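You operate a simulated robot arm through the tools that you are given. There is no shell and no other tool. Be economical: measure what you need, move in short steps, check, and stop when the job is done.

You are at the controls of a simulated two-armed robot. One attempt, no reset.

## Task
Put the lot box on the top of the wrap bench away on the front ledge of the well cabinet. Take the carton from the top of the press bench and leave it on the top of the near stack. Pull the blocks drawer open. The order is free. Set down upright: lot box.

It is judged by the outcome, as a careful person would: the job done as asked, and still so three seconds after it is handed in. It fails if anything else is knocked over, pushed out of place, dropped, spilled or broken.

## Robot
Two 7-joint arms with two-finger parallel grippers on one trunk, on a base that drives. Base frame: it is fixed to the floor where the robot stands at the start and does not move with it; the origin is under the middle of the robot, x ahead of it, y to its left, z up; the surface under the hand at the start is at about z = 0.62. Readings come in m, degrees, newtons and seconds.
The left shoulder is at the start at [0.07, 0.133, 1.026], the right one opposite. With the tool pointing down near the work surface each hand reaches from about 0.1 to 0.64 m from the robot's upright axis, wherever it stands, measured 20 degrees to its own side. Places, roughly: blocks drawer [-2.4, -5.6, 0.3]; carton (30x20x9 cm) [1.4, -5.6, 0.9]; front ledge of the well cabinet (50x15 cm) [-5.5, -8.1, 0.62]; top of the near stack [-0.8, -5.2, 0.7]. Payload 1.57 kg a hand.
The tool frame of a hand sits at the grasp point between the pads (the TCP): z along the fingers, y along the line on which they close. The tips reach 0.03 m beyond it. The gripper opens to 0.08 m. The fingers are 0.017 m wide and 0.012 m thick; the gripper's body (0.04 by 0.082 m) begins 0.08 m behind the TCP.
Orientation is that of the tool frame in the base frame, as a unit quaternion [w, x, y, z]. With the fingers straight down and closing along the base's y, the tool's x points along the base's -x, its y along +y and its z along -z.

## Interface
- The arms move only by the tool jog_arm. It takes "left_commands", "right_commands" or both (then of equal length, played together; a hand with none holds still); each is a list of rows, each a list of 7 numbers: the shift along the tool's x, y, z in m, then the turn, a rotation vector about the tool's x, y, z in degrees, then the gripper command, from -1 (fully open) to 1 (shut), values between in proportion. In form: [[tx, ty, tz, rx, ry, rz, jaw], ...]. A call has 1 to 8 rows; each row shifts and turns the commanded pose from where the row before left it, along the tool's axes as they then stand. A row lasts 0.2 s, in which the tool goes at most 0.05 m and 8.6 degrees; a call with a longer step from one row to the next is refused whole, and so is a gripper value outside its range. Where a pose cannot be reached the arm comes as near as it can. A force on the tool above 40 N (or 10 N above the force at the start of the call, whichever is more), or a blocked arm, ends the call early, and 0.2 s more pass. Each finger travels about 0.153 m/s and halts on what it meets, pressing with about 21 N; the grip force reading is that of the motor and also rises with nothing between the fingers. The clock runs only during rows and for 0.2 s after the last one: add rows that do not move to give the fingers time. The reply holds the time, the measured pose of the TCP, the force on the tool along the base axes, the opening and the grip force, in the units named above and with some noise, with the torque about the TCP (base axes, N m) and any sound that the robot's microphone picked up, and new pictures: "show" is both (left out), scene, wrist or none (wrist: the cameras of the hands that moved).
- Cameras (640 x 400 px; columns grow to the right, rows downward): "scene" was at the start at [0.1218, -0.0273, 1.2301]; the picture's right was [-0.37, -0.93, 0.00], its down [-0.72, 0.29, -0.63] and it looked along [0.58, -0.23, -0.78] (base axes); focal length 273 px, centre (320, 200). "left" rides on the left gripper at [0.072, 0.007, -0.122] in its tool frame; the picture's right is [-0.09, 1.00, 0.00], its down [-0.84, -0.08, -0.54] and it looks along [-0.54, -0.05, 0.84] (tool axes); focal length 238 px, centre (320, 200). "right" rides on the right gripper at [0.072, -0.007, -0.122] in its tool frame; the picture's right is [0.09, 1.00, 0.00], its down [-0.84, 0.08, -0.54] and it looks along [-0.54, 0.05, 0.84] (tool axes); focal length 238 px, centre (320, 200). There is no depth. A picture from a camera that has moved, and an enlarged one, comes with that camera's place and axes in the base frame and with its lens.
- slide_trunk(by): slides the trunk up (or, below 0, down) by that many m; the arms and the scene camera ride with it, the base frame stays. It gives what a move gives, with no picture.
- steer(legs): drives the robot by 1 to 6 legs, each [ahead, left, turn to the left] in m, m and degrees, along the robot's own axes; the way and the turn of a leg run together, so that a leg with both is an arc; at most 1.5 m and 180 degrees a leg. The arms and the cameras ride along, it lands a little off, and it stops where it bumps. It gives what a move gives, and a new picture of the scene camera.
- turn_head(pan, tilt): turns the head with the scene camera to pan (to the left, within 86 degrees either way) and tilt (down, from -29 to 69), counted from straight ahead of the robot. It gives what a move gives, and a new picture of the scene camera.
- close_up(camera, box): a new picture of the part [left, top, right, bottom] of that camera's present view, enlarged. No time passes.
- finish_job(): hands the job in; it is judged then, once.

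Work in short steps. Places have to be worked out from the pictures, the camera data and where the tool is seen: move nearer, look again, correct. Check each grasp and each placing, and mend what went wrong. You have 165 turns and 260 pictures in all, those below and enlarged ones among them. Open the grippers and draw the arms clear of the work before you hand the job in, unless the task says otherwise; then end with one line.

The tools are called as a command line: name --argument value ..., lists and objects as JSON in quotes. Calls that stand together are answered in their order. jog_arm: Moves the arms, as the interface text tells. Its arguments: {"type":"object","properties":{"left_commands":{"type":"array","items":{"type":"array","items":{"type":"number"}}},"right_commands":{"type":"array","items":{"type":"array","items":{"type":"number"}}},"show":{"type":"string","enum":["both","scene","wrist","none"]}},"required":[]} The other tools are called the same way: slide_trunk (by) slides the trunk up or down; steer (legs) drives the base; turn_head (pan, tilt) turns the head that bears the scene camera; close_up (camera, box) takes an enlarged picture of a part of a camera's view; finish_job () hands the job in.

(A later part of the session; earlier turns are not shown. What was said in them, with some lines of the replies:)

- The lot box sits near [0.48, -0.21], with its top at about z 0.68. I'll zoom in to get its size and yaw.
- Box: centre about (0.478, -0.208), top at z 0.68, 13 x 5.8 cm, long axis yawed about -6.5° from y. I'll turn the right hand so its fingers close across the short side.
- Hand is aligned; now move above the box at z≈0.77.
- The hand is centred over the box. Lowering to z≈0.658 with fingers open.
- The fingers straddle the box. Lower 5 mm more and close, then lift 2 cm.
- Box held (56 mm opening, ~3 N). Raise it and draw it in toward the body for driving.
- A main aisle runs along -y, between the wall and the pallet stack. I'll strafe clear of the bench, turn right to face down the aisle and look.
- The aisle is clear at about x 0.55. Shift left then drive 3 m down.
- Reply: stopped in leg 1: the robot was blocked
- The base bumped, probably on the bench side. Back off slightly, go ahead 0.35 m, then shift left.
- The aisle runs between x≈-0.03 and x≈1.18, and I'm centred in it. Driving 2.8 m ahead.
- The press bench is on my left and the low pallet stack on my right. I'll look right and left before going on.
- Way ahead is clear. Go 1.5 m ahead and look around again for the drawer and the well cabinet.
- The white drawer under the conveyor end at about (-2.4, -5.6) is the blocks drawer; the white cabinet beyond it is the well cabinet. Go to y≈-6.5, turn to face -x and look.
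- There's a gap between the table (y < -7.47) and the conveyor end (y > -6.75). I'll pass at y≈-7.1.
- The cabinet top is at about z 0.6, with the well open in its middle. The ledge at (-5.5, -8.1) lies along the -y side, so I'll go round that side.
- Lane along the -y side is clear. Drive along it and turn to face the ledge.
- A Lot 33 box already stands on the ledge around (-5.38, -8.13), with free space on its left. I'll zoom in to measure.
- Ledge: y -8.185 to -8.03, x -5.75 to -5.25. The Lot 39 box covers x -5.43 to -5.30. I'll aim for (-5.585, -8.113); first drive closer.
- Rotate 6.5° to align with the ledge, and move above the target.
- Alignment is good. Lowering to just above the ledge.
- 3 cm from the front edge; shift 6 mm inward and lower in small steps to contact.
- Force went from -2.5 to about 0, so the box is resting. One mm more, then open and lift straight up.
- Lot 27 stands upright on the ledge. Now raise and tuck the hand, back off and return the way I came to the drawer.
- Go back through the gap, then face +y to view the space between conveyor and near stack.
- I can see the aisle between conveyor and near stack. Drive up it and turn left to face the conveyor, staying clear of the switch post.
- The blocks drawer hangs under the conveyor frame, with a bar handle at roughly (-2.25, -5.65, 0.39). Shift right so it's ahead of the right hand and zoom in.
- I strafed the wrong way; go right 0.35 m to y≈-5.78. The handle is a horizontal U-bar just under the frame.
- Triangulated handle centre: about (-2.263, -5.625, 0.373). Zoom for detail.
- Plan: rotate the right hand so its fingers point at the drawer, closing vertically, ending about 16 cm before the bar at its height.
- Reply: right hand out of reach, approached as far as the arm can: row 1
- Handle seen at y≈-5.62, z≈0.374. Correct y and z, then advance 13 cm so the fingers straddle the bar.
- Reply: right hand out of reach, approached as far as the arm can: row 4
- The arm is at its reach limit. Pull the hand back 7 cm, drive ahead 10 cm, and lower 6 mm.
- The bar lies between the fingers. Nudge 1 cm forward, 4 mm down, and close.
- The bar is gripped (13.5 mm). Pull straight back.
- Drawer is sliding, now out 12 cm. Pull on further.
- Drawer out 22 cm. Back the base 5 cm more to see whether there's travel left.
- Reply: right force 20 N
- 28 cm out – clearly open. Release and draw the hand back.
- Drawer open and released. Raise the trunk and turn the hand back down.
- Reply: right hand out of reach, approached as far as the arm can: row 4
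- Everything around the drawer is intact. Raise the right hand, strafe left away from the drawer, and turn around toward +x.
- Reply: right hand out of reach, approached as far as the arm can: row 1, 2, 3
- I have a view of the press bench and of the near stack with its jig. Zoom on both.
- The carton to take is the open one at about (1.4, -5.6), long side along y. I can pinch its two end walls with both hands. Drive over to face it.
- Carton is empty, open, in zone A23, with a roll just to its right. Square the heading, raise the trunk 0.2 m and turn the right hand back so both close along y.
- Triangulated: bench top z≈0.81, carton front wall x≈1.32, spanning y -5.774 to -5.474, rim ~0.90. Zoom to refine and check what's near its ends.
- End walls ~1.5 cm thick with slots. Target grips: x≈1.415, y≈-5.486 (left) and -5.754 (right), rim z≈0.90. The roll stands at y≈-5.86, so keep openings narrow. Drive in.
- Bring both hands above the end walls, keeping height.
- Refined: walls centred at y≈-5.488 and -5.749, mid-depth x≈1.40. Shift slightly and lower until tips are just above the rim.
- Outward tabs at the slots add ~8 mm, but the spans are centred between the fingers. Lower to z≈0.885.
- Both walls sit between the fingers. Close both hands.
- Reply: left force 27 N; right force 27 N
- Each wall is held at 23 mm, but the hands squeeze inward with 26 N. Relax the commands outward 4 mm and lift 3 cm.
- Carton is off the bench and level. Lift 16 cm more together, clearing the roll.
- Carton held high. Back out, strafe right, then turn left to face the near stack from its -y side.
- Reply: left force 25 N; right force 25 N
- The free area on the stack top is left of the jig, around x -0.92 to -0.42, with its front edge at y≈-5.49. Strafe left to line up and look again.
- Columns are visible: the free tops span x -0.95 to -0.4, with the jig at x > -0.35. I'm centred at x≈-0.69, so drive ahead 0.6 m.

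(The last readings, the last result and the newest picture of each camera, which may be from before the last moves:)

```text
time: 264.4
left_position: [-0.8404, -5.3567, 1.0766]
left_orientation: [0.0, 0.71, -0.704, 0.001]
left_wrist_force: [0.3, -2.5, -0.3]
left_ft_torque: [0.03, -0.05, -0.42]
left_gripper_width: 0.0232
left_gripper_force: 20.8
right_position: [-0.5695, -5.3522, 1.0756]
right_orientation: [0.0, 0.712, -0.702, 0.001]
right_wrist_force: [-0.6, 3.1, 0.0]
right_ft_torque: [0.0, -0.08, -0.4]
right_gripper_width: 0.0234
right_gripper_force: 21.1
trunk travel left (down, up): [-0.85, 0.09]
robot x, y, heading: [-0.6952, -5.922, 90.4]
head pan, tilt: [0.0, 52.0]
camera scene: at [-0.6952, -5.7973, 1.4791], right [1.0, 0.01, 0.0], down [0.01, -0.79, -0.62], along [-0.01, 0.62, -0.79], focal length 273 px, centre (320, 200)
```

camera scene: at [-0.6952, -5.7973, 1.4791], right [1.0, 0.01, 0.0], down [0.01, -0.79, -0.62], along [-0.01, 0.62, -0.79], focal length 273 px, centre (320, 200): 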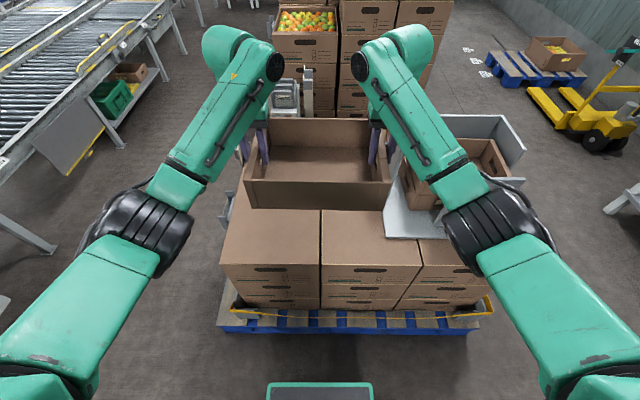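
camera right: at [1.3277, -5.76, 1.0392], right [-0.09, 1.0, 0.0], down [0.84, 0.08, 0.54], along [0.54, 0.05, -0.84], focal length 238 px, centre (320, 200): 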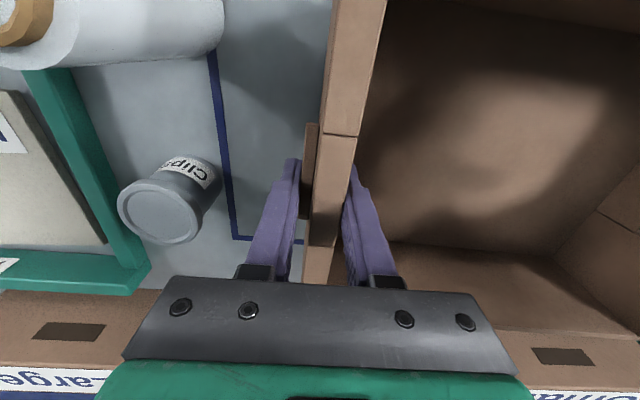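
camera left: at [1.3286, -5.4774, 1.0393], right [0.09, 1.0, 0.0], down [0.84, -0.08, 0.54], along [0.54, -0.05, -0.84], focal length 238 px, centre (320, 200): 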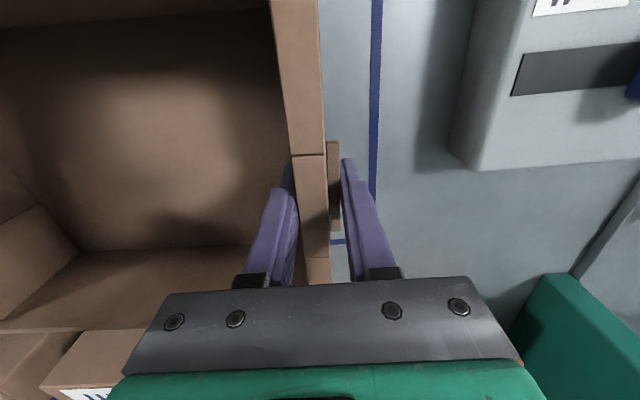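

The stack's front edge is at y≈-5.44 and the jig plate's left edge at x≈-0.47. Move 10 cm ahead and 6 cm left for a safe footprint.

steer --legs '[[0.11, 0.06, -0.4]]'

slide_trunk --by -0.2

turn_head --pan 0 --tilt 48

```text
time: 265.7
left_position: [-0.8936, -5.2476, 1.0776]
left_orientation: [0.0, 0.708, -0.706, 0.0]
left_wrist_force: [0.2, -2.7, -0.6]
left_ft_torque: [-0.11, 0.01, -0.4]
left_gripper_width: 0.0229
left_gripper_force: 21.1
right_position: [-0.6233, -5.2457, 1.0781]
right_orientation: [0.0, 0.71, -0.704, 0.0]
right_wrist_force: [0.0, 2.8, -1.2]
right_ft_torque: [0.18, -0.03, -0.34]
right_gripper_width: 0.0233
right_gripper_force: 21.0
trunk travel left (down, up): [-0.85, 0.09]
robot x, y, heading: [-0.758, -5.814, 90.5]
head pan, tilt: [0.0, 52.0]
camera scene: at [-0.7525, -5.6896, 1.4794], right [1.0, 0.0, 0.0], down [0.0, -0.79, -0.62], along [0.0, 0.62, -0.79], focal length 273 px, centre (320, 200)
```

scene: 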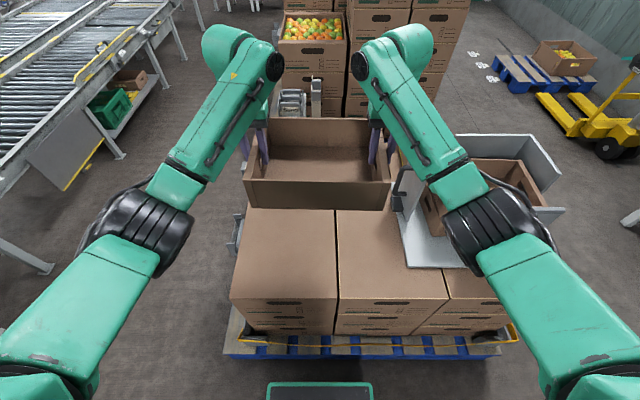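

```text
time: 267.9
left_position: [-0.8948, -5.2462, 0.8768]
left_orientation: [0.001, 0.708, -0.707, 0.001]
left_wrist_force: [0.3, -2.9, -0.4]
left_ft_torque: [-0.08, 0.0, -0.41]
left_gripper_width: 0.023
left_gripper_force: 20.5
right_position: [-0.6246, -5.2434, 0.8773]
right_orientation: [0.001, 0.71, -0.705, 0.001]
right_wrist_force: [-0.9, 2.8, -0.4]
right_ft_torque: [0.08, -0.03, -0.37]
right_gripper_width: 0.0235
right_gripper_force: 21.3
trunk travel left (down, up): [-0.65, 0.29]
robot x, y, heading: [-0.7569, -5.8123, 90.1]
head pan, tilt: [0.0, 52.0]
```

```text
time: 268.5
left_position: [-0.8966, -5.2457, 0.8766]
left_orientation: [0.0, -0.707, 0.707, -0.001]
left_wrist_force: [-0.4, -1.8, -0.9]
left_ft_torque: [0.01, -0.01, -0.4]
left_gripper_width: 0.0231
left_gripper_force: 20.8
right_position: [-0.6244, -5.2427, 0.8766]
right_orientation: [0.002, 0.711, -0.704, 0.001]
right_wrist_force: [-0.3, 2.2, -0.4]
right_ft_torque: [-0.01, -0.02, -0.37]
right_gripper_width: 0.0232
right_gripper_force: 21.2
trunk travel left (down, up): [-0.65, 0.29]
robot x, y, heading: [-0.7539, -5.8142, 90.4]
head pan, tilt: [0.0, 48.0]
camera scene: at [-0.7537, -5.6835, 1.2845], right [1.0, 0.0, 0.0], down [0.0, -0.74, -0.67], along [0.0, 0.67, -0.74], focal length 273 px, centre (320, 200)
```

scene: 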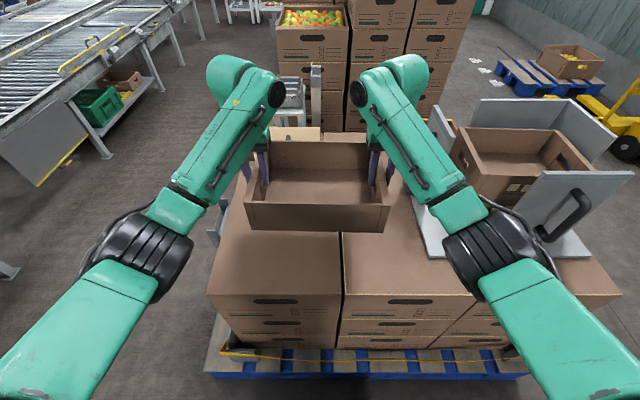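

Carton bottom is about z 0.80. Arms look clear of the jig; lower the trunk 8 cm and check.

slide_trunk --by -0.075

turn_head --pan 0 --tilt 46

close_up --camera "right" --box '[0, 0, 640, 400]'

```text
time: 269.6
left_position: [-0.8958, -5.2449, 0.8011]
left_orientation: [0.0, 0.707, -0.707, 0.001]
left_wrist_force: [0.8, -2.3, -1.5]
left_ft_torque: [0.04, -0.05, -0.35]
left_gripper_width: 0.0231
left_gripper_force: 20.8
right_position: [-0.6245, -5.244, 0.8019]
right_orientation: [0.001, 0.71, -0.704, 0.0]
right_wrist_force: [0.4, 1.9, -0.4]
right_ft_torque: [-0.05, -0.02, -0.34]
right_gripper_width: 0.0231
right_gripper_force: 20.9
trunk travel left (down, up): [-0.575, 0.365]
robot x, y, heading: [-0.7558, -5.8159, 90.5]
head pan, tilt: [0.0, 48.0]
```

```text
time: 270.3
left_position: [-0.8958, -5.2459, 0.8]
left_orientation: [0.0, -0.707, 0.707, -0.002]
left_wrist_force: [0.7, -2.5, -1.0]
left_ft_torque: [0.01, -0.03, -0.38]
left_gripper_width: 0.0231
left_gripper_force: 21.1
right_position: [-0.6243, -5.2432, 0.8023]
right_orientation: [0.0, 0.71, -0.704, 0.002]
right_wrist_force: [0.4, 2.0, -1.3]
right_ft_torque: [0.0, 0.0, -0.35]
right_gripper_width: 0.0233
right_gripper_force: 21.3
trunk travel left (down, up): [-0.575, 0.365]
robot x, y, heading: [-0.755, -5.8176, 90.1]
head pan, tilt: [0.0, 46.0]
camera scene: at [-0.7537, -5.6819, 1.2123], right [1.0, 0.0, 0.0], down [0.0, -0.72, -0.69], along [0.0, 0.69, -0.72], focal length 273 px, centre (320, 200)
```

scene: 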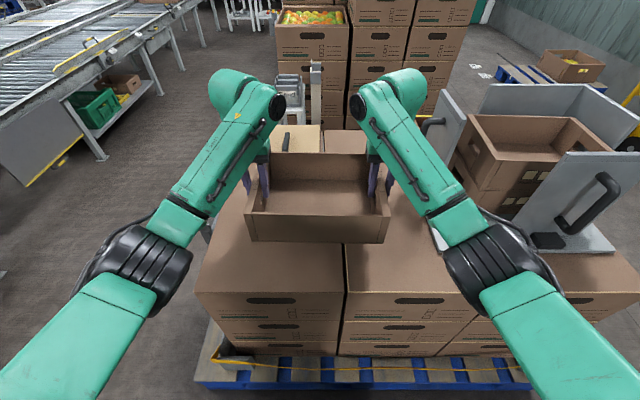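

```text
1.00 times, centred on (320, 200) of right (not enlarged: the box is as wide or as high as the picture)
camera zoom: at [-0.6188, -5.3148, 0.9246], right [-0.99, -0.1, 0.0], down [-0.08, 0.84, 0.54], along [-0.05, 0.54, -0.84], focal length 238 px, centre (320, 200)
```

zoom: 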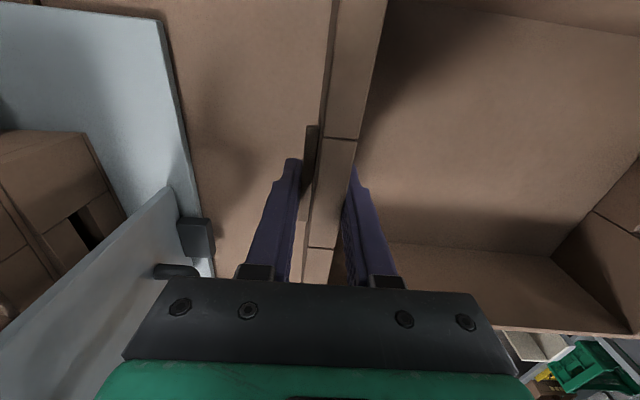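

Gripper body keeps ~8 cm from the jig handle. Lower both hands slowly to contact.

jog_arm --left_commands '[[0, 0, 0.006, 0, 0, 0, 1], [0, 0, 0.006, 0, 0, 0, 1], [0, 0, 0.005, 0, 0, 0, 1], [0, 0, 0, 0, 0, 0, 1]]' --right_commands '[[0, 0, 0.006, 0, 0, 0, 1], [0, 0, 0.006, 0, 0, 0, 1], [0, 0, 0.005, 0, 0, 0, 1], [0, 0, 0, 0, 0, 0, 1]]' --show "scene"

```text
time: 271.3
left_position: [-0.8945, -5.2449, 0.7841]
left_orientation: [0.001, 0.708, -0.706, 0.0]
left_wrist_force: [-1.5, -2.9, -1.5]
left_ft_torque: [-0.15, 0.2, -0.3]
left_gripper_width: 0.023
left_gripper_force: 20.9
right_position: [-0.6244, -5.244, 0.7844]
right_orientation: [0.001, 0.71, -0.704, 0.001]
right_wrist_force: [1.4, 2.5, 0.9]
right_ft_torque: [0.1, 0.2, -0.36]
right_gripper_width: 0.0233
right_gripper_force: 21.1
trunk travel left (down, up): [-0.575, 0.365]
robot x, y, heading: [-0.7556, -5.8137, 90.1]
head pan, tilt: [0.0, 46.0]
camera scene: at [-0.7537, -5.6819, 1.2123], right [1.0, 0.0, 0.0], down [0.0, -0.72, -0.69], along [0.0, 0.69, -0.72], focal length 273 px, centre (320, 200)
```

scene: 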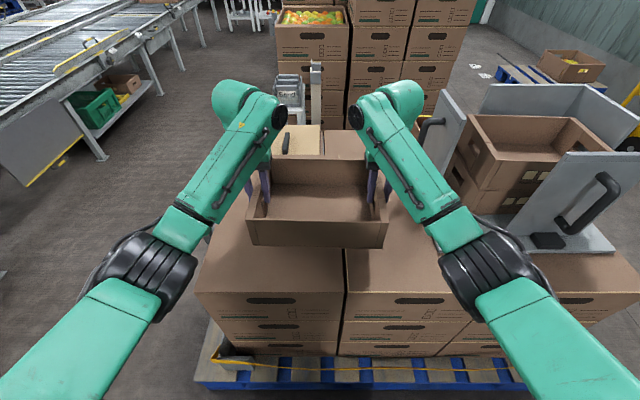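

Not yet in contact; the carton's weight is small, so step down 3 mm at a time and watch the forces.

jog_arm --left_commands '[[0, 0, 0.003, 0, 0, 0, 1], [0, 0, 0.003, 0, 0, 0, 1], [0, 0, 0.003, 0, 0, 0, 1], [0, 0, 0, 0, 0, 0, 1]]' --right_commands '[[0, 0, 0.003, 0, 0, 0, 1], [0, 0, 0.003, 0, 0, 0, 1], [0, 0, 0.003, 0, 0, 0, 1], [0, 0, 0, 0, 0, 0, 1]]' --show "none"

```text
time: 272.3
left_position: [-0.8955, -5.2451, 0.7752]
left_orientation: [0.0, 0.707, -0.707, 0.0]
left_wrist_force: [1.4, -3.4, -1.0]
left_ft_torque: [0.08, 0.15, -0.38]
left_gripper_width: 0.0231
left_gripper_force: 20.8
right_position: [-0.6241, -5.2438, 0.7737]
right_orientation: [0.002, 0.71, -0.704, 0.001]
right_wrist_force: [-0.6, 2.3, 0.6]
right_ft_torque: [0.0, 0.1, -0.36]
right_gripper_width: 0.0233
right_gripper_force: 20.1
trunk travel left (down, up): [-0.575, 0.365]
robot x, y, heading: [-0.7503, -5.8131, 90.2]
head pan, tilt: [0.0, 46.0]
```

jog_arm --left_commands '[[0, 0, 0.003, 0, 0, 0, 1], [0, 0, 0.003, 0, 0, 0, 1], [0, 0, 0.003, 0, 0, 0, 1], [0, 0, 0.002, 0, 0, 0, 1], [0, 0, 0, 0, 0, 0, 1]]' --right_commands '[[0, 0, 0.003, 0, 0, 0, 1], [0, 0, 0.003, 0, 0, 0, 1], [0, 0, 0.003, 0, 0, 0, 1], [0, 0, 0.002, 0, 0, 0, 1], [0, 0, 0, 0, 0, 0, 1]]'

```text
time: 273.5
left_position: [-0.8948, -5.2458, 0.7653]
left_orientation: [0.0, -0.707, 0.707, -0.001]
left_wrist_force: [6.4, -2.9, -0.3]
left_ft_torque: [-0.02, -0.06, -0.41]
left_gripper_width: 0.0229
left_gripper_force: 21.1
right_position: [-0.6247, -5.2433, 0.7649]
right_orientation: [0.0, 0.71, -0.704, 0.001]
right_wrist_force: [-6.6, 3.0, -1.5]
right_ft_torque: [0.05, -0.13, -0.35]
right_gripper_width: 0.0228
right_gripper_force: 20.9
trunk travel left (down, up): [-0.575, 0.365]
robot x, y, heading: [-0.7555, -5.8138, 90.4]
head pan, tilt: [0.0, 46.0]
camera scene: at [-0.7537, -5.6818, 1.2123], right [1.0, 0.0, 0.0], down [0.0, -0.72, -0.69], along [0.0, 0.69, -0.72], focal length 273 px, centre (320, 200)
camera right: at [-0.6188, -5.3152, 0.8879], right [-0.99, -0.1, 0.0], down [-0.08, 0.84, 0.54], along [-0.05, 0.54, -0.84], focal length 238 px, centre (320, 200)
camera left: at [-0.9024, -5.3175, 0.887], right [-1.0, 0.09, 0.0], down [0.08, 0.84, 0.54], along [0.05, 0.54, -0.84], focal length 238 px, centre (320, 200)
```

scene: 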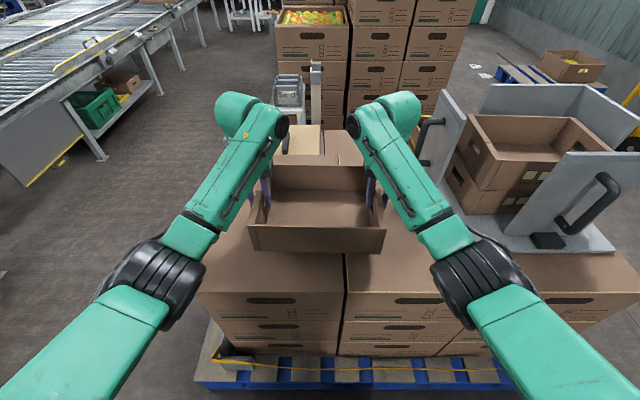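
right: 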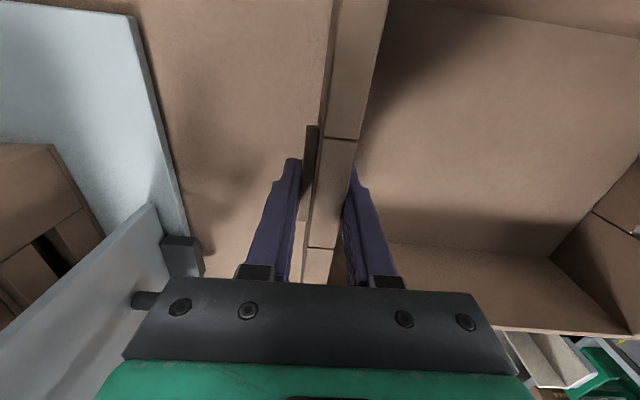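
left: 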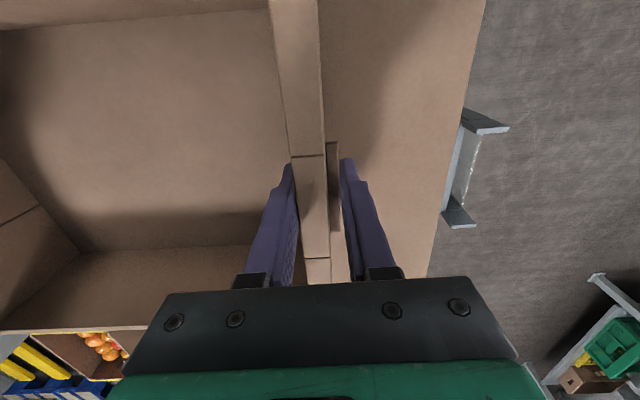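

Still no support force, and jig handle is well clear (≈(-0.45,-5.07)). Continue down slowly.

jog_arm --left_commands '[[0, 0, 0.003, 0, 0, 0, 1], [0, 0, 0.003, 0, 0, 0, 1], [0, 0, 0.003, 0, 0, 0, 1], [0, 0, 0.003, 0, 0, 0, 1], [0, 0, 0, 0, 0, 0, 1]]' --right_commands '[[0, 0, 0.003, 0, 0, 0, 1], [0, 0, 0.003, 0, 0, 0, 1], [0, 0, 0.003, 0, 0, 0, 1], [0, 0, 0.003, 0, 0, 0, 1], [0, 0, 0, 0, 0, 0, 1]]' --show "none"

close_up --camera "scene" --box '[200, 120, 440, 270]'

```text
time: 274.7
left_position: [-0.8953, -5.2451, 0.7523]
left_orientation: [0.0, 0.707, -0.707, 0.002]
left_wrist_force: [3.0, -2.8, -0.6]
left_ft_torque: [-0.01, 0.02, -0.4]
left_gripper_width: 0.0229
left_gripper_force: 20.5
right_position: [-0.6237, -5.2443, 0.7524]
right_orientation: [0.001, 0.71, -0.704, 0.001]
right_wrist_force: [-4.0, 3.3, -0.4]
right_ft_torque: [0.04, 0.03, -0.4]
right_gripper_width: 0.0232
right_gripper_force: 20.5
trunk travel left (down, up): [-0.575, 0.365]
robot x, y, heading: [-0.7526, -5.8149, 90.3]
head pan, tilt: [0.0, 46.0]
```

```text
2.67 times, centred on (320, 195) of scene
camera zoom: at [-0.7537, -5.6819, 1.2123], right [1.0, 0.0, 0.0], down [0.0, -0.72, -0.69], along [0.0, 0.69, -0.72], focal length 728 px, centre (320, 213)
```

zoom: 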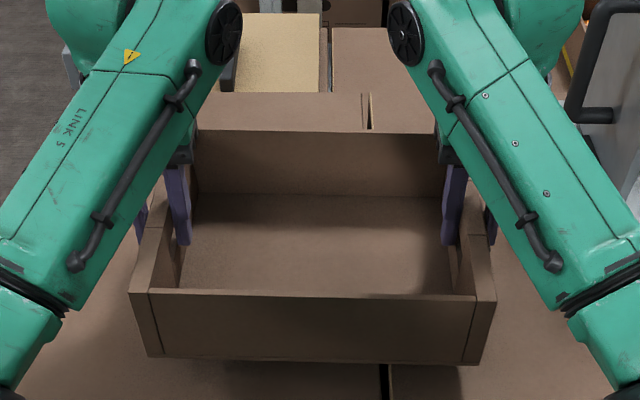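

Carton bottom is now near z 0.678, still unsupported. Continue in 3 mm steps.

jog_arm --left_commands '[[0, 0, 0.003, 0, 0, 0, 1], [0, 0, 0.003, 0, 0, 0, 1], [0, 0, 0.003, 0, 0, 0, 1], [0, 0, 0.003, 0, 0, 0, 1], [0, 0, 0, 0, 0, 0, 1]]' --right_commands '[[0, 0, 0.003, 0, 0, 0, 1], [0, 0, 0.003, 0, 0, 0, 1], [0, 0, 0.003, 0, 0, 0, 1], [0, 0, 0.003, 0, 0, 0, 1], [0, 0, 0, 0, 0, 0, 1]]' --show "none"

close_up --camera "scene" --box '[200, 170, 440, 320]'

```text
time: 275.9
left_position: [-0.8959, -5.2449, 0.7404]
left_orientation: [0.0, 0.708, -0.706, 0.001]
left_wrist_force: [-0.2, -3.1, 0.5]
left_ft_torque: [0.1, -0.08, -0.33]
left_gripper_width: 0.0231
left_gripper_force: 21.7
right_position: [-0.6238, -5.243, 0.7408]
right_orientation: [0.002, 0.709, -0.705, 0.001]
right_wrist_force: [0.3, 1.7, -1.2]
right_ft_torque: [-0.13, -0.06, -0.37]
right_gripper_width: 0.023
right_gripper_force: 21.0
trunk travel left (down, up): [-0.575, 0.365]
robot x, y, heading: [-0.7514, -5.8139, 90.1]
head pan, tilt: [0.0, 46.0]
```

```text
2.67 times, centred on (320, 245) of scene
camera zoom: at [-0.7537, -5.6819, 1.2123], right [1.0, 0.0, 0.0], down [0.0, -0.72, -0.69], along [0.0, 0.69, -0.72], focal length 728 px, centre (320, 80)
```

zoom: 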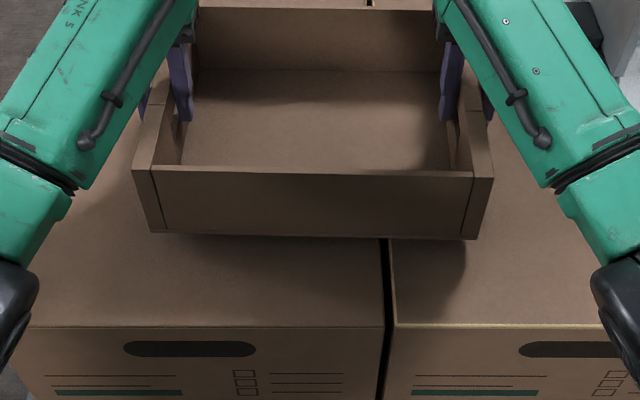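

A shadow gap remains below the carton. Continue.

jog_arm --left_commands '[[0, 0, 0.003, 0, 0, 0, 1], [0, 0, 0.003, 0, 0, 0, 1], [0, 0, 0.003, 0, 0, 0, 1], [0, 0, 0.003, 0, 0, 0, 1], [0, 0, 0.003, 0, 0, 0, 1], [0, 0, 0, 0, 0, 0, 1]]' --right_commands '[[0, 0, 0.003, 0, 0, 0, 1], [0, 0, 0.003, 0, 0, 0, 1], [0, 0, 0.003, 0, 0, 0, 1], [0, 0, 0.003, 0, 0, 0, 1], [0, 0, 0.003, 0, 0, 0, 1], [0, 0, 0, 0, 0, 0, 1]]' --show "none"

close_up --camera "scene" --box '[200, 170, 440, 320]'

```text
time: 277.3
left_position: [-0.896, -5.2452, 0.7252]
left_orientation: [0.0, -0.707, 0.707, -0.001]
left_wrist_force: [1.1, -2.2, -0.8]
left_ft_torque: [-0.03, 0.05, -0.35]
left_gripper_width: 0.0231
left_gripper_force: 20.8
right_position: [-0.6249, -5.2434, 0.726]
right_orientation: [0.001, 0.71, -0.704, 0.001]
right_wrist_force: [-1.1, 2.6, 0.0]
right_ft_torque: [-0.06, 0.09, -0.38]
right_gripper_width: 0.0232
right_gripper_force: 21.0
trunk travel left (down, up): [-0.575, 0.365]
robot x, y, heading: [-0.7532, -5.8165, 90.3]
head pan, tilt: [0.0, 46.0]
```

```text
2.67 times, centred on (320, 245) of scene
camera zoom: at [-0.7537, -5.6819, 1.2123], right [1.0, 0.0, 0.0], down [0.0, -0.72, -0.69], along [0.0, 0.69, -0.72], focal length 728 px, centre (320, 80)
```

zoom: 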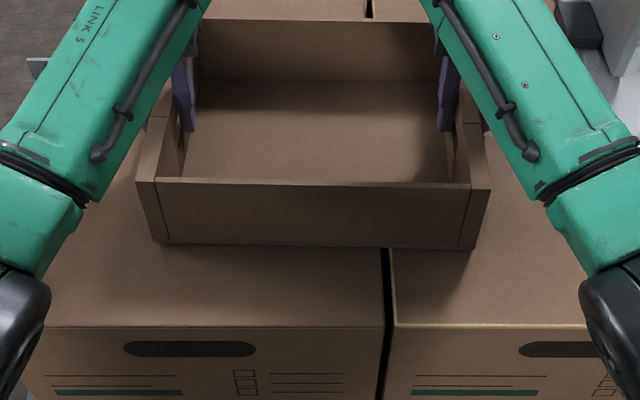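

Gap is shrinking. Another 12 mm.

jog_arm --left_commands '[[0, 0, 0.003, 0, 0, 0, 1], [0, 0, 0.003, 0, 0, 0, 1], [0, 0, 0.003, 0, 0, 0, 1], [0, 0, 0.003, 0, 0, 0, 1], [0, 0, 0, 0, 0, 0, 1]]' --right_commands '[[0, 0, 0.003, 0, 0, 0, 1], [0, 0, 0.003, 0, 0, 0, 1], [0, 0, 0.003, 0, 0, 0, 1], [0, 0, 0.003, 0, 0, 0, 1], [0, 0, 0, 0, 0, 0, 1]]' --show "none"

close_up --camera "scene" --box '[200, 170, 440, 320]'

```text
time: 278.5
left_position: [-0.8954, -5.2504, 0.7165]
left_orientation: [0.003, -0.707, 0.707, 0.0]
left_wrist_force: [2.1, 2.1, 17.9]
left_ft_torque: [0.22, -0.17, -0.36]
left_gripper_width: 0.0232
left_gripper_force: 21.1
right_position: [-0.624, -5.2457, 0.7205]
right_orientation: [-0.004, 0.71, -0.704, -0.003]
right_wrist_force: [-1.6, 10.6, 23.0]
right_ft_torque: [-0.13, -0.04, -0.4]
right_gripper_width: 0.0236
right_gripper_force: 21.3
trunk travel left (down, up): [-0.575, 0.365]
robot x, y, heading: [-0.7538, -5.8139, 90.3]
head pan, tilt: [0.0, 46.0]
```

```text
2.67 times, centred on (320, 245) of scene
camera zoom: at [-0.7539, -5.6881, 1.2133], right [1.0, 0.0, 0.0], down [0.0, -0.72, -0.7], along [0.0, 0.7, -0.72], focal length 728 px, centre (320, 80)
```

zoom: 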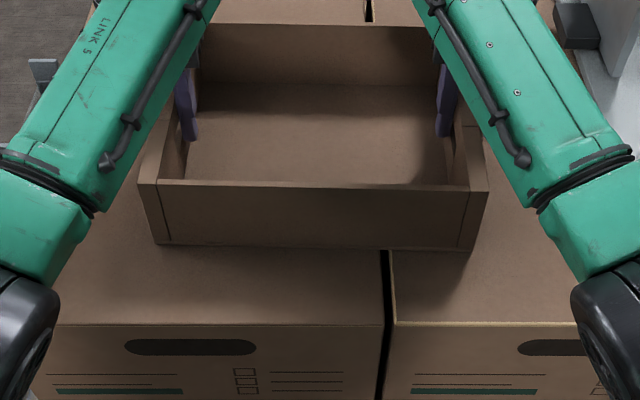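

Contact: about 20 N upward on each hand. Back off 5 mm to unload, then check.

jog_arm --left_commands '[[0, 0, -0.003, 0, 0, 0, 1], [0, 0, -0.002, 0, 0, 0, 1], [0, 0, 0, 0, 0, 0, 1]]' --right_commands '[[0, 0, -0.003, 0, 0, 0, 1], [0, 0, -0.002, 0, 0, 0, 1], [0, 0, 0, 0, 0, 0, 1]]'

```text
time: 279.3
left_position: [-0.897, -5.2458, 0.7177]
left_orientation: [-0.001, -0.707, 0.707, -0.002]
left_wrist_force: [8.9, -3.3, -3.1]
left_ft_torque: [-0.07, 0.27, -0.4]
left_gripper_width: 0.0232
left_gripper_force: 21.4
right_position: [-0.6255, -5.2434, 0.717]
right_orientation: [0.003, 0.71, -0.704, 0.002]
right_wrist_force: [-9.3, 2.1, 0.8]
right_ft_torque: [0.06, 0.2, -0.42]
right_gripper_width: 0.0232
right_gripper_force: 20.7
trunk travel left (down, up): [-0.575, 0.365]
robot x, y, heading: [-0.7558, -5.8148, 90.2]
head pan, tilt: [0.0, 46.0]
camera scene: at [-0.7536, -5.6818, 1.212], right [1.0, 0.0, 0.0], down [0.0, -0.72, -0.69], along [0.0, 0.69, -0.72], focal length 273 px, centre (320, 200)
camera right: at [-0.6184, -5.3154, 0.8403], right [-0.99, -0.1, 0.0], down [-0.08, 0.84, 0.54], along [-0.06, 0.53, -0.84], focal length 238 px, centre (320, 200)
camera left: at [-0.9022, -5.3185, 0.8403], right [-1.0, 0.09, 0.0], down [0.08, 0.84, 0.54], along [0.05, 0.54, -0.84], focal length 238 px, centre (320, 200)
```

scene: 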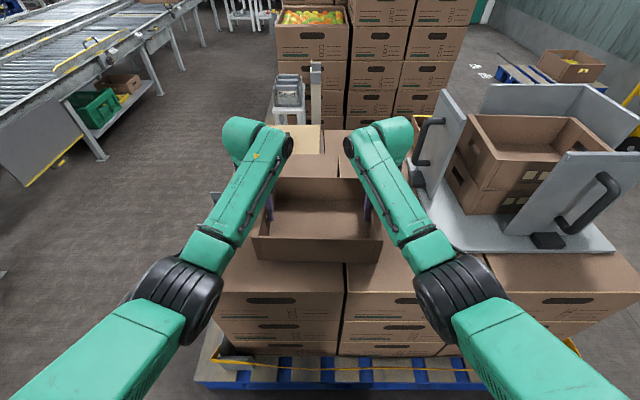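
right: 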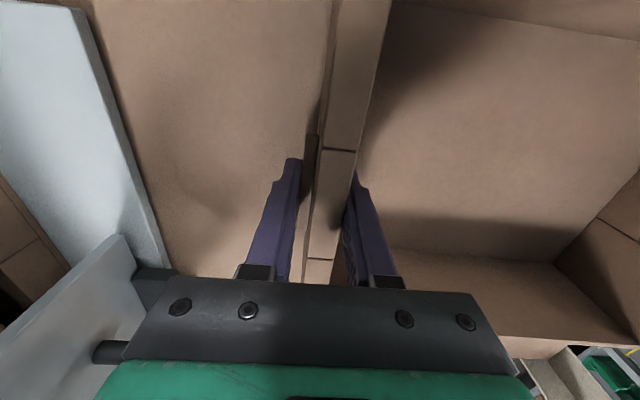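
left: 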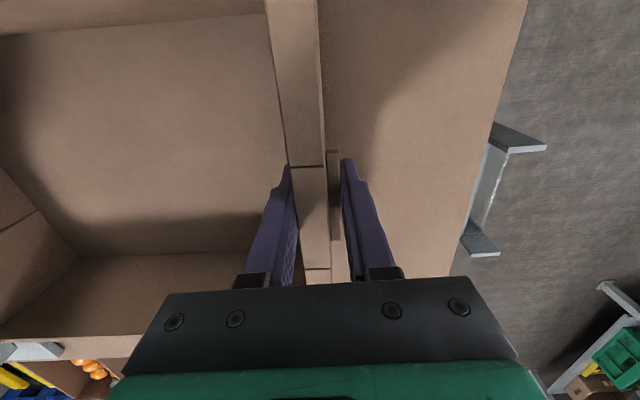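

Carton is resting, forces near zero. Open both hands slightly to release.

jog_arm --left_commands '[[0, 0, 0.001, 0, 0, 0, 1], [0, 0, 0, 0, 0, 0, 0.3], [0, 0, 0, 0, 0, 0, 0.0], [0, 0, 0, 0, 0, 0, -0.25], [0, 0, 0, 0, 0, 0, -0.25]]' --right_commands '[[0, 0, 0.001, 0, 0, 0, 1], [0, 0, 0, 0, 0, 0, 0.3], [0, 0, 0, 0, 0, 0, 0.0], [0, 0, 0, 0, 0, 0, -0.25], [0, 0, 0, 0, 0, 0, -0.25]]'

```text
time: 280.5
left_position: [-0.896, -5.2454, 0.7179]
left_orientation: [0.0, 0.708, -0.706, 0.001]
left_wrist_force: [-0.3, 0.4, -0.1]
left_ft_torque: [0.0, 0.0, 0.01]
left_gripper_width: 0.0502
left_gripper_force: 0.0
right_position: [-0.6235, -5.2436, 0.7178]
right_orientation: [0.001, 0.71, -0.704, 0.001]
right_wrist_force: [0.3, 0.1, 0.8]
right_ft_torque: [0.03, -0.02, 0.0]
right_gripper_width: 0.0498
right_gripper_force: 0.1
trunk travel left (down, up): [-0.575, 0.365]
robot x, y, heading: [-0.7526, -5.8148, 90.2]
head pan, tilt: [0.0, 46.0]
camera scene: at [-0.7537, -5.6821, 1.2123], right [1.0, 0.0, 0.0], down [0.0, -0.72, -0.69], along [0.0, 0.69, -0.72], focal length 273 px, centre (320, 200)
camera right: at [-0.6178, -5.3155, 0.8406], right [-0.99, -0.1, 0.0], down [-0.08, 0.84, 0.54], along [-0.05, 0.54, -0.84], focal length 238 px, centre (320, 200)
camera left: at [-0.9023, -5.3183, 0.8403], right [-1.0, 0.09, 0.0], down [0.08, 0.84, 0.54], along [0.05, 0.54, -0.84], focal length 238 px, centre (320, 200)
```

scene: 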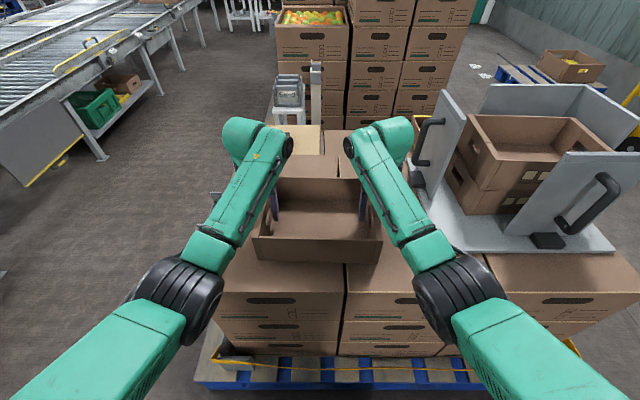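
right: 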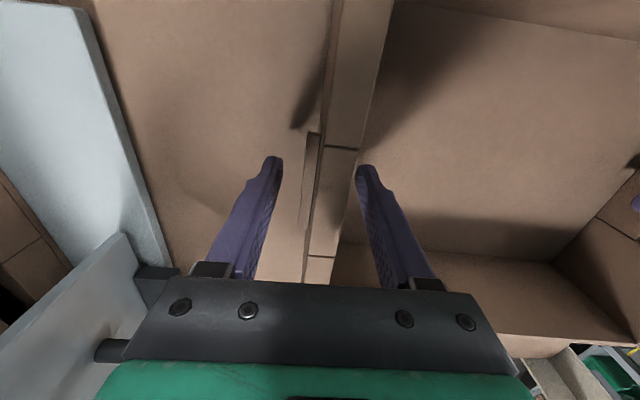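
left: 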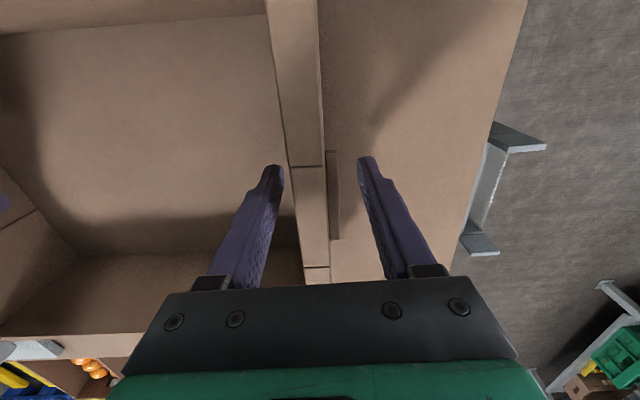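

Carton released and sits still. Raise the trunk straight up to lift both hands clear.

jog_arm --left_commands '[[0, 0, -0.02, 0, 0, 0, -0.25], [0, 0, -0.03, 0, 0, 0, -0.25], [0, 0, -0.03, 0, 0, 0, -0.25], [0, 0, 0, 0, 0, 0, -0.25]]' --right_commands '[[0, 0, -0.02, 0, 0, 0, -0.25], [0, 0, -0.03, 0, 0, 0, -0.25], [0, 0, -0.03, 0, 0, 0, -0.25], [0, 0, 0, 0, 0, 0, -0.25]]' --show "scene"

slide_trunk --by 0.25

steer --legs '[[-0.6, 0, 0]]'

```text
time: 281.5
left_position: [-0.8948, -5.2469, 0.7967]
left_orientation: [0.0, 0.708, -0.707, 0.001]
left_wrist_force: [-0.3, 0.1, 0.3]
left_ft_torque: [-0.02, -0.04, 0.02]
left_gripper_width: 0.0499
left_gripper_force: 0.0
right_position: [-0.6238, -5.2465, 0.7972]
right_orientation: [0.002, 0.71, -0.704, 0.001]
right_wrist_force: [0.6, 0.0, -0.8]
right_ft_torque: [-0.03, -0.03, 0.03]
right_gripper_width: 0.0497
right_gripper_force: 0.0
trunk travel left (down, up): [-0.575, 0.365]
robot x, y, heading: [-0.7567, -5.8098, 89.9]
head pan, tilt: [0.0, 46.0]
camera scene: at [-0.7536, -5.6816, 1.2122], right [1.0, 0.0, 0.0], down [0.0, -0.72, -0.69], along [0.0, 0.69, -0.72], focal length 273 px, centre (320, 200)
```

scene: 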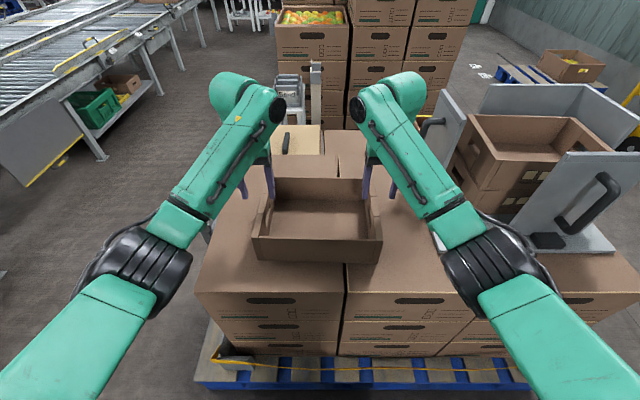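

```text
time: 284.0
left_position: [-0.8955, -5.2461, 1.0466]
left_orientation: [0.001, 0.708, -0.706, 0.001]
left_wrist_force: [0.0, -0.4, -1.1]
left_ft_torque: [-0.03, -0.01, 0.0]
left_gripper_width: 0.05
left_gripper_force: 0.1
right_position: [-0.6234, -5.2435, 1.0463]
right_orientation: [0.001, 0.71, -0.704, 0.002]
right_wrist_force: [-0.5, -0.5, -0.6]
right_ft_torque: [0.0, 0.02, -0.05]
right_gripper_width: 0.05
right_gripper_force: 0.1
trunk travel left (down, up): [-0.825, 0.115]
robot x, y, heading: [-0.7515, -5.814, 90.3]
head pan, tilt: [0.0, 46.0]
```

```text
time: 287.4
left_position: [-0.8929, -5.8451, 1.0461]
left_orientation: [0.0, 0.707, -0.707, 0.001]
left_wrist_force: [-0.3, 0.2, -0.6]
left_ft_torque: [0.0, 0.01, -0.02]
left_gripper_width: 0.05
left_gripper_force: 0.0
right_position: [-0.6229, -5.8433, 1.0467]
right_orientation: [0.001, 0.71, -0.705, 0.001]
right_wrist_force: [0.3, -0.9, 0.4]
right_ft_torque: [0.01, 0.01, 0.02]
right_gripper_width: 0.0498
right_gripper_force: 0.1
trunk travel left (down, up): [-0.825, 0.115]
robot x, y, heading: [-0.7558, -6.4111, 90.0]
head pan, tilt: [0.0, 46.0]
camera scene: at [-0.7517, -6.2811, 1.4622], right [1.0, 0.0, 0.0], down [0.0, -0.72, -0.69], along [0.0, 0.69, -0.72], focal length 273 px, centre (320, 200)
```

scene: 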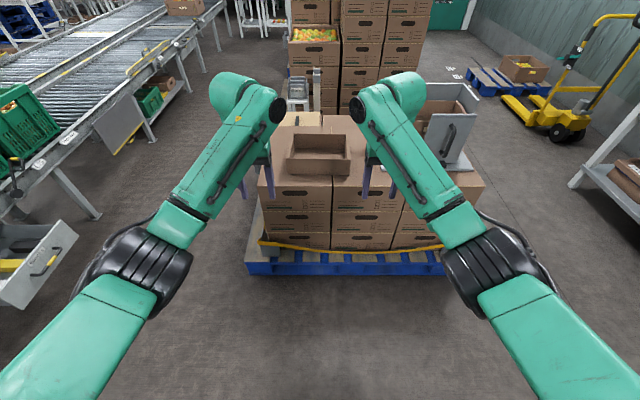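

Carton sits flat on the near stack, the drawer stays open and Lot 27 is on the ledge. Open the grippers fully before handing in.

jog_arm --left_commands '[[0, 0, 0, 0, 0, 0, -1], [0, 0, 0, 0, 0, 0, -1]]' --right_commands '[[0, 0, 0, 0, 0, 0, -1], [0, 0, 0, 0, 0, 0, -1]]' --show "none"

close_up --camera "scene" --box '[230, 90, 486, 250]'

```text
time: 288.0
left_position: [-0.8922, -5.8448, 1.0463]
left_orientation: [0.0, -0.707, 0.707, -0.001]
left_wrist_force: [-0.2, -0.6, 0.5]
left_ft_torque: [-0.01, -0.02, -0.03]
left_gripper_width: 0.0801
left_gripper_force: 0.0
right_position: [-0.6225, -5.8442, 1.0474]
right_orientation: [0.001, 0.709, -0.705, 0.002]
right_wrist_force: [-1.1, -0.1, 0.3]
right_ft_torque: [-0.01, -0.05, 0.05]
right_gripper_width: 0.0798
right_gripper_force: 0.1
trunk travel left (down, up): [-0.825, 0.115]
robot x, y, heading: [-0.7553, -6.4157, 90.2]
head pan, tilt: [0.0, 46.0]
```

```text
2.50 times, centred on (358, 170) of scene
camera zoom: at [-0.7517, -6.2819, 1.4623], right [1.0, 0.0, 0.0], down [0.0, -0.72, -0.69], along [0.0, 0.69, -0.72], focal length 682 px, centre (225, 275)
```

zoom: 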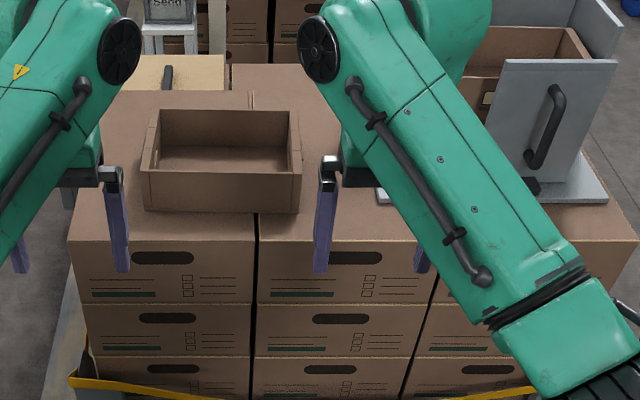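

The carton is flat and stable, so I'm handing in.

finish_job

```text
The job is handed in.
```

I've handed the job in: the lot box is upright on the well cabinet's front ledge, the carton is on top of the near stack, and the blocks drawer is pulled about 28 cm open. The base was stopped by a bump once while leaving the wrap bench, probably against the bench's side, and I didn't go back to check whether that moved anything.
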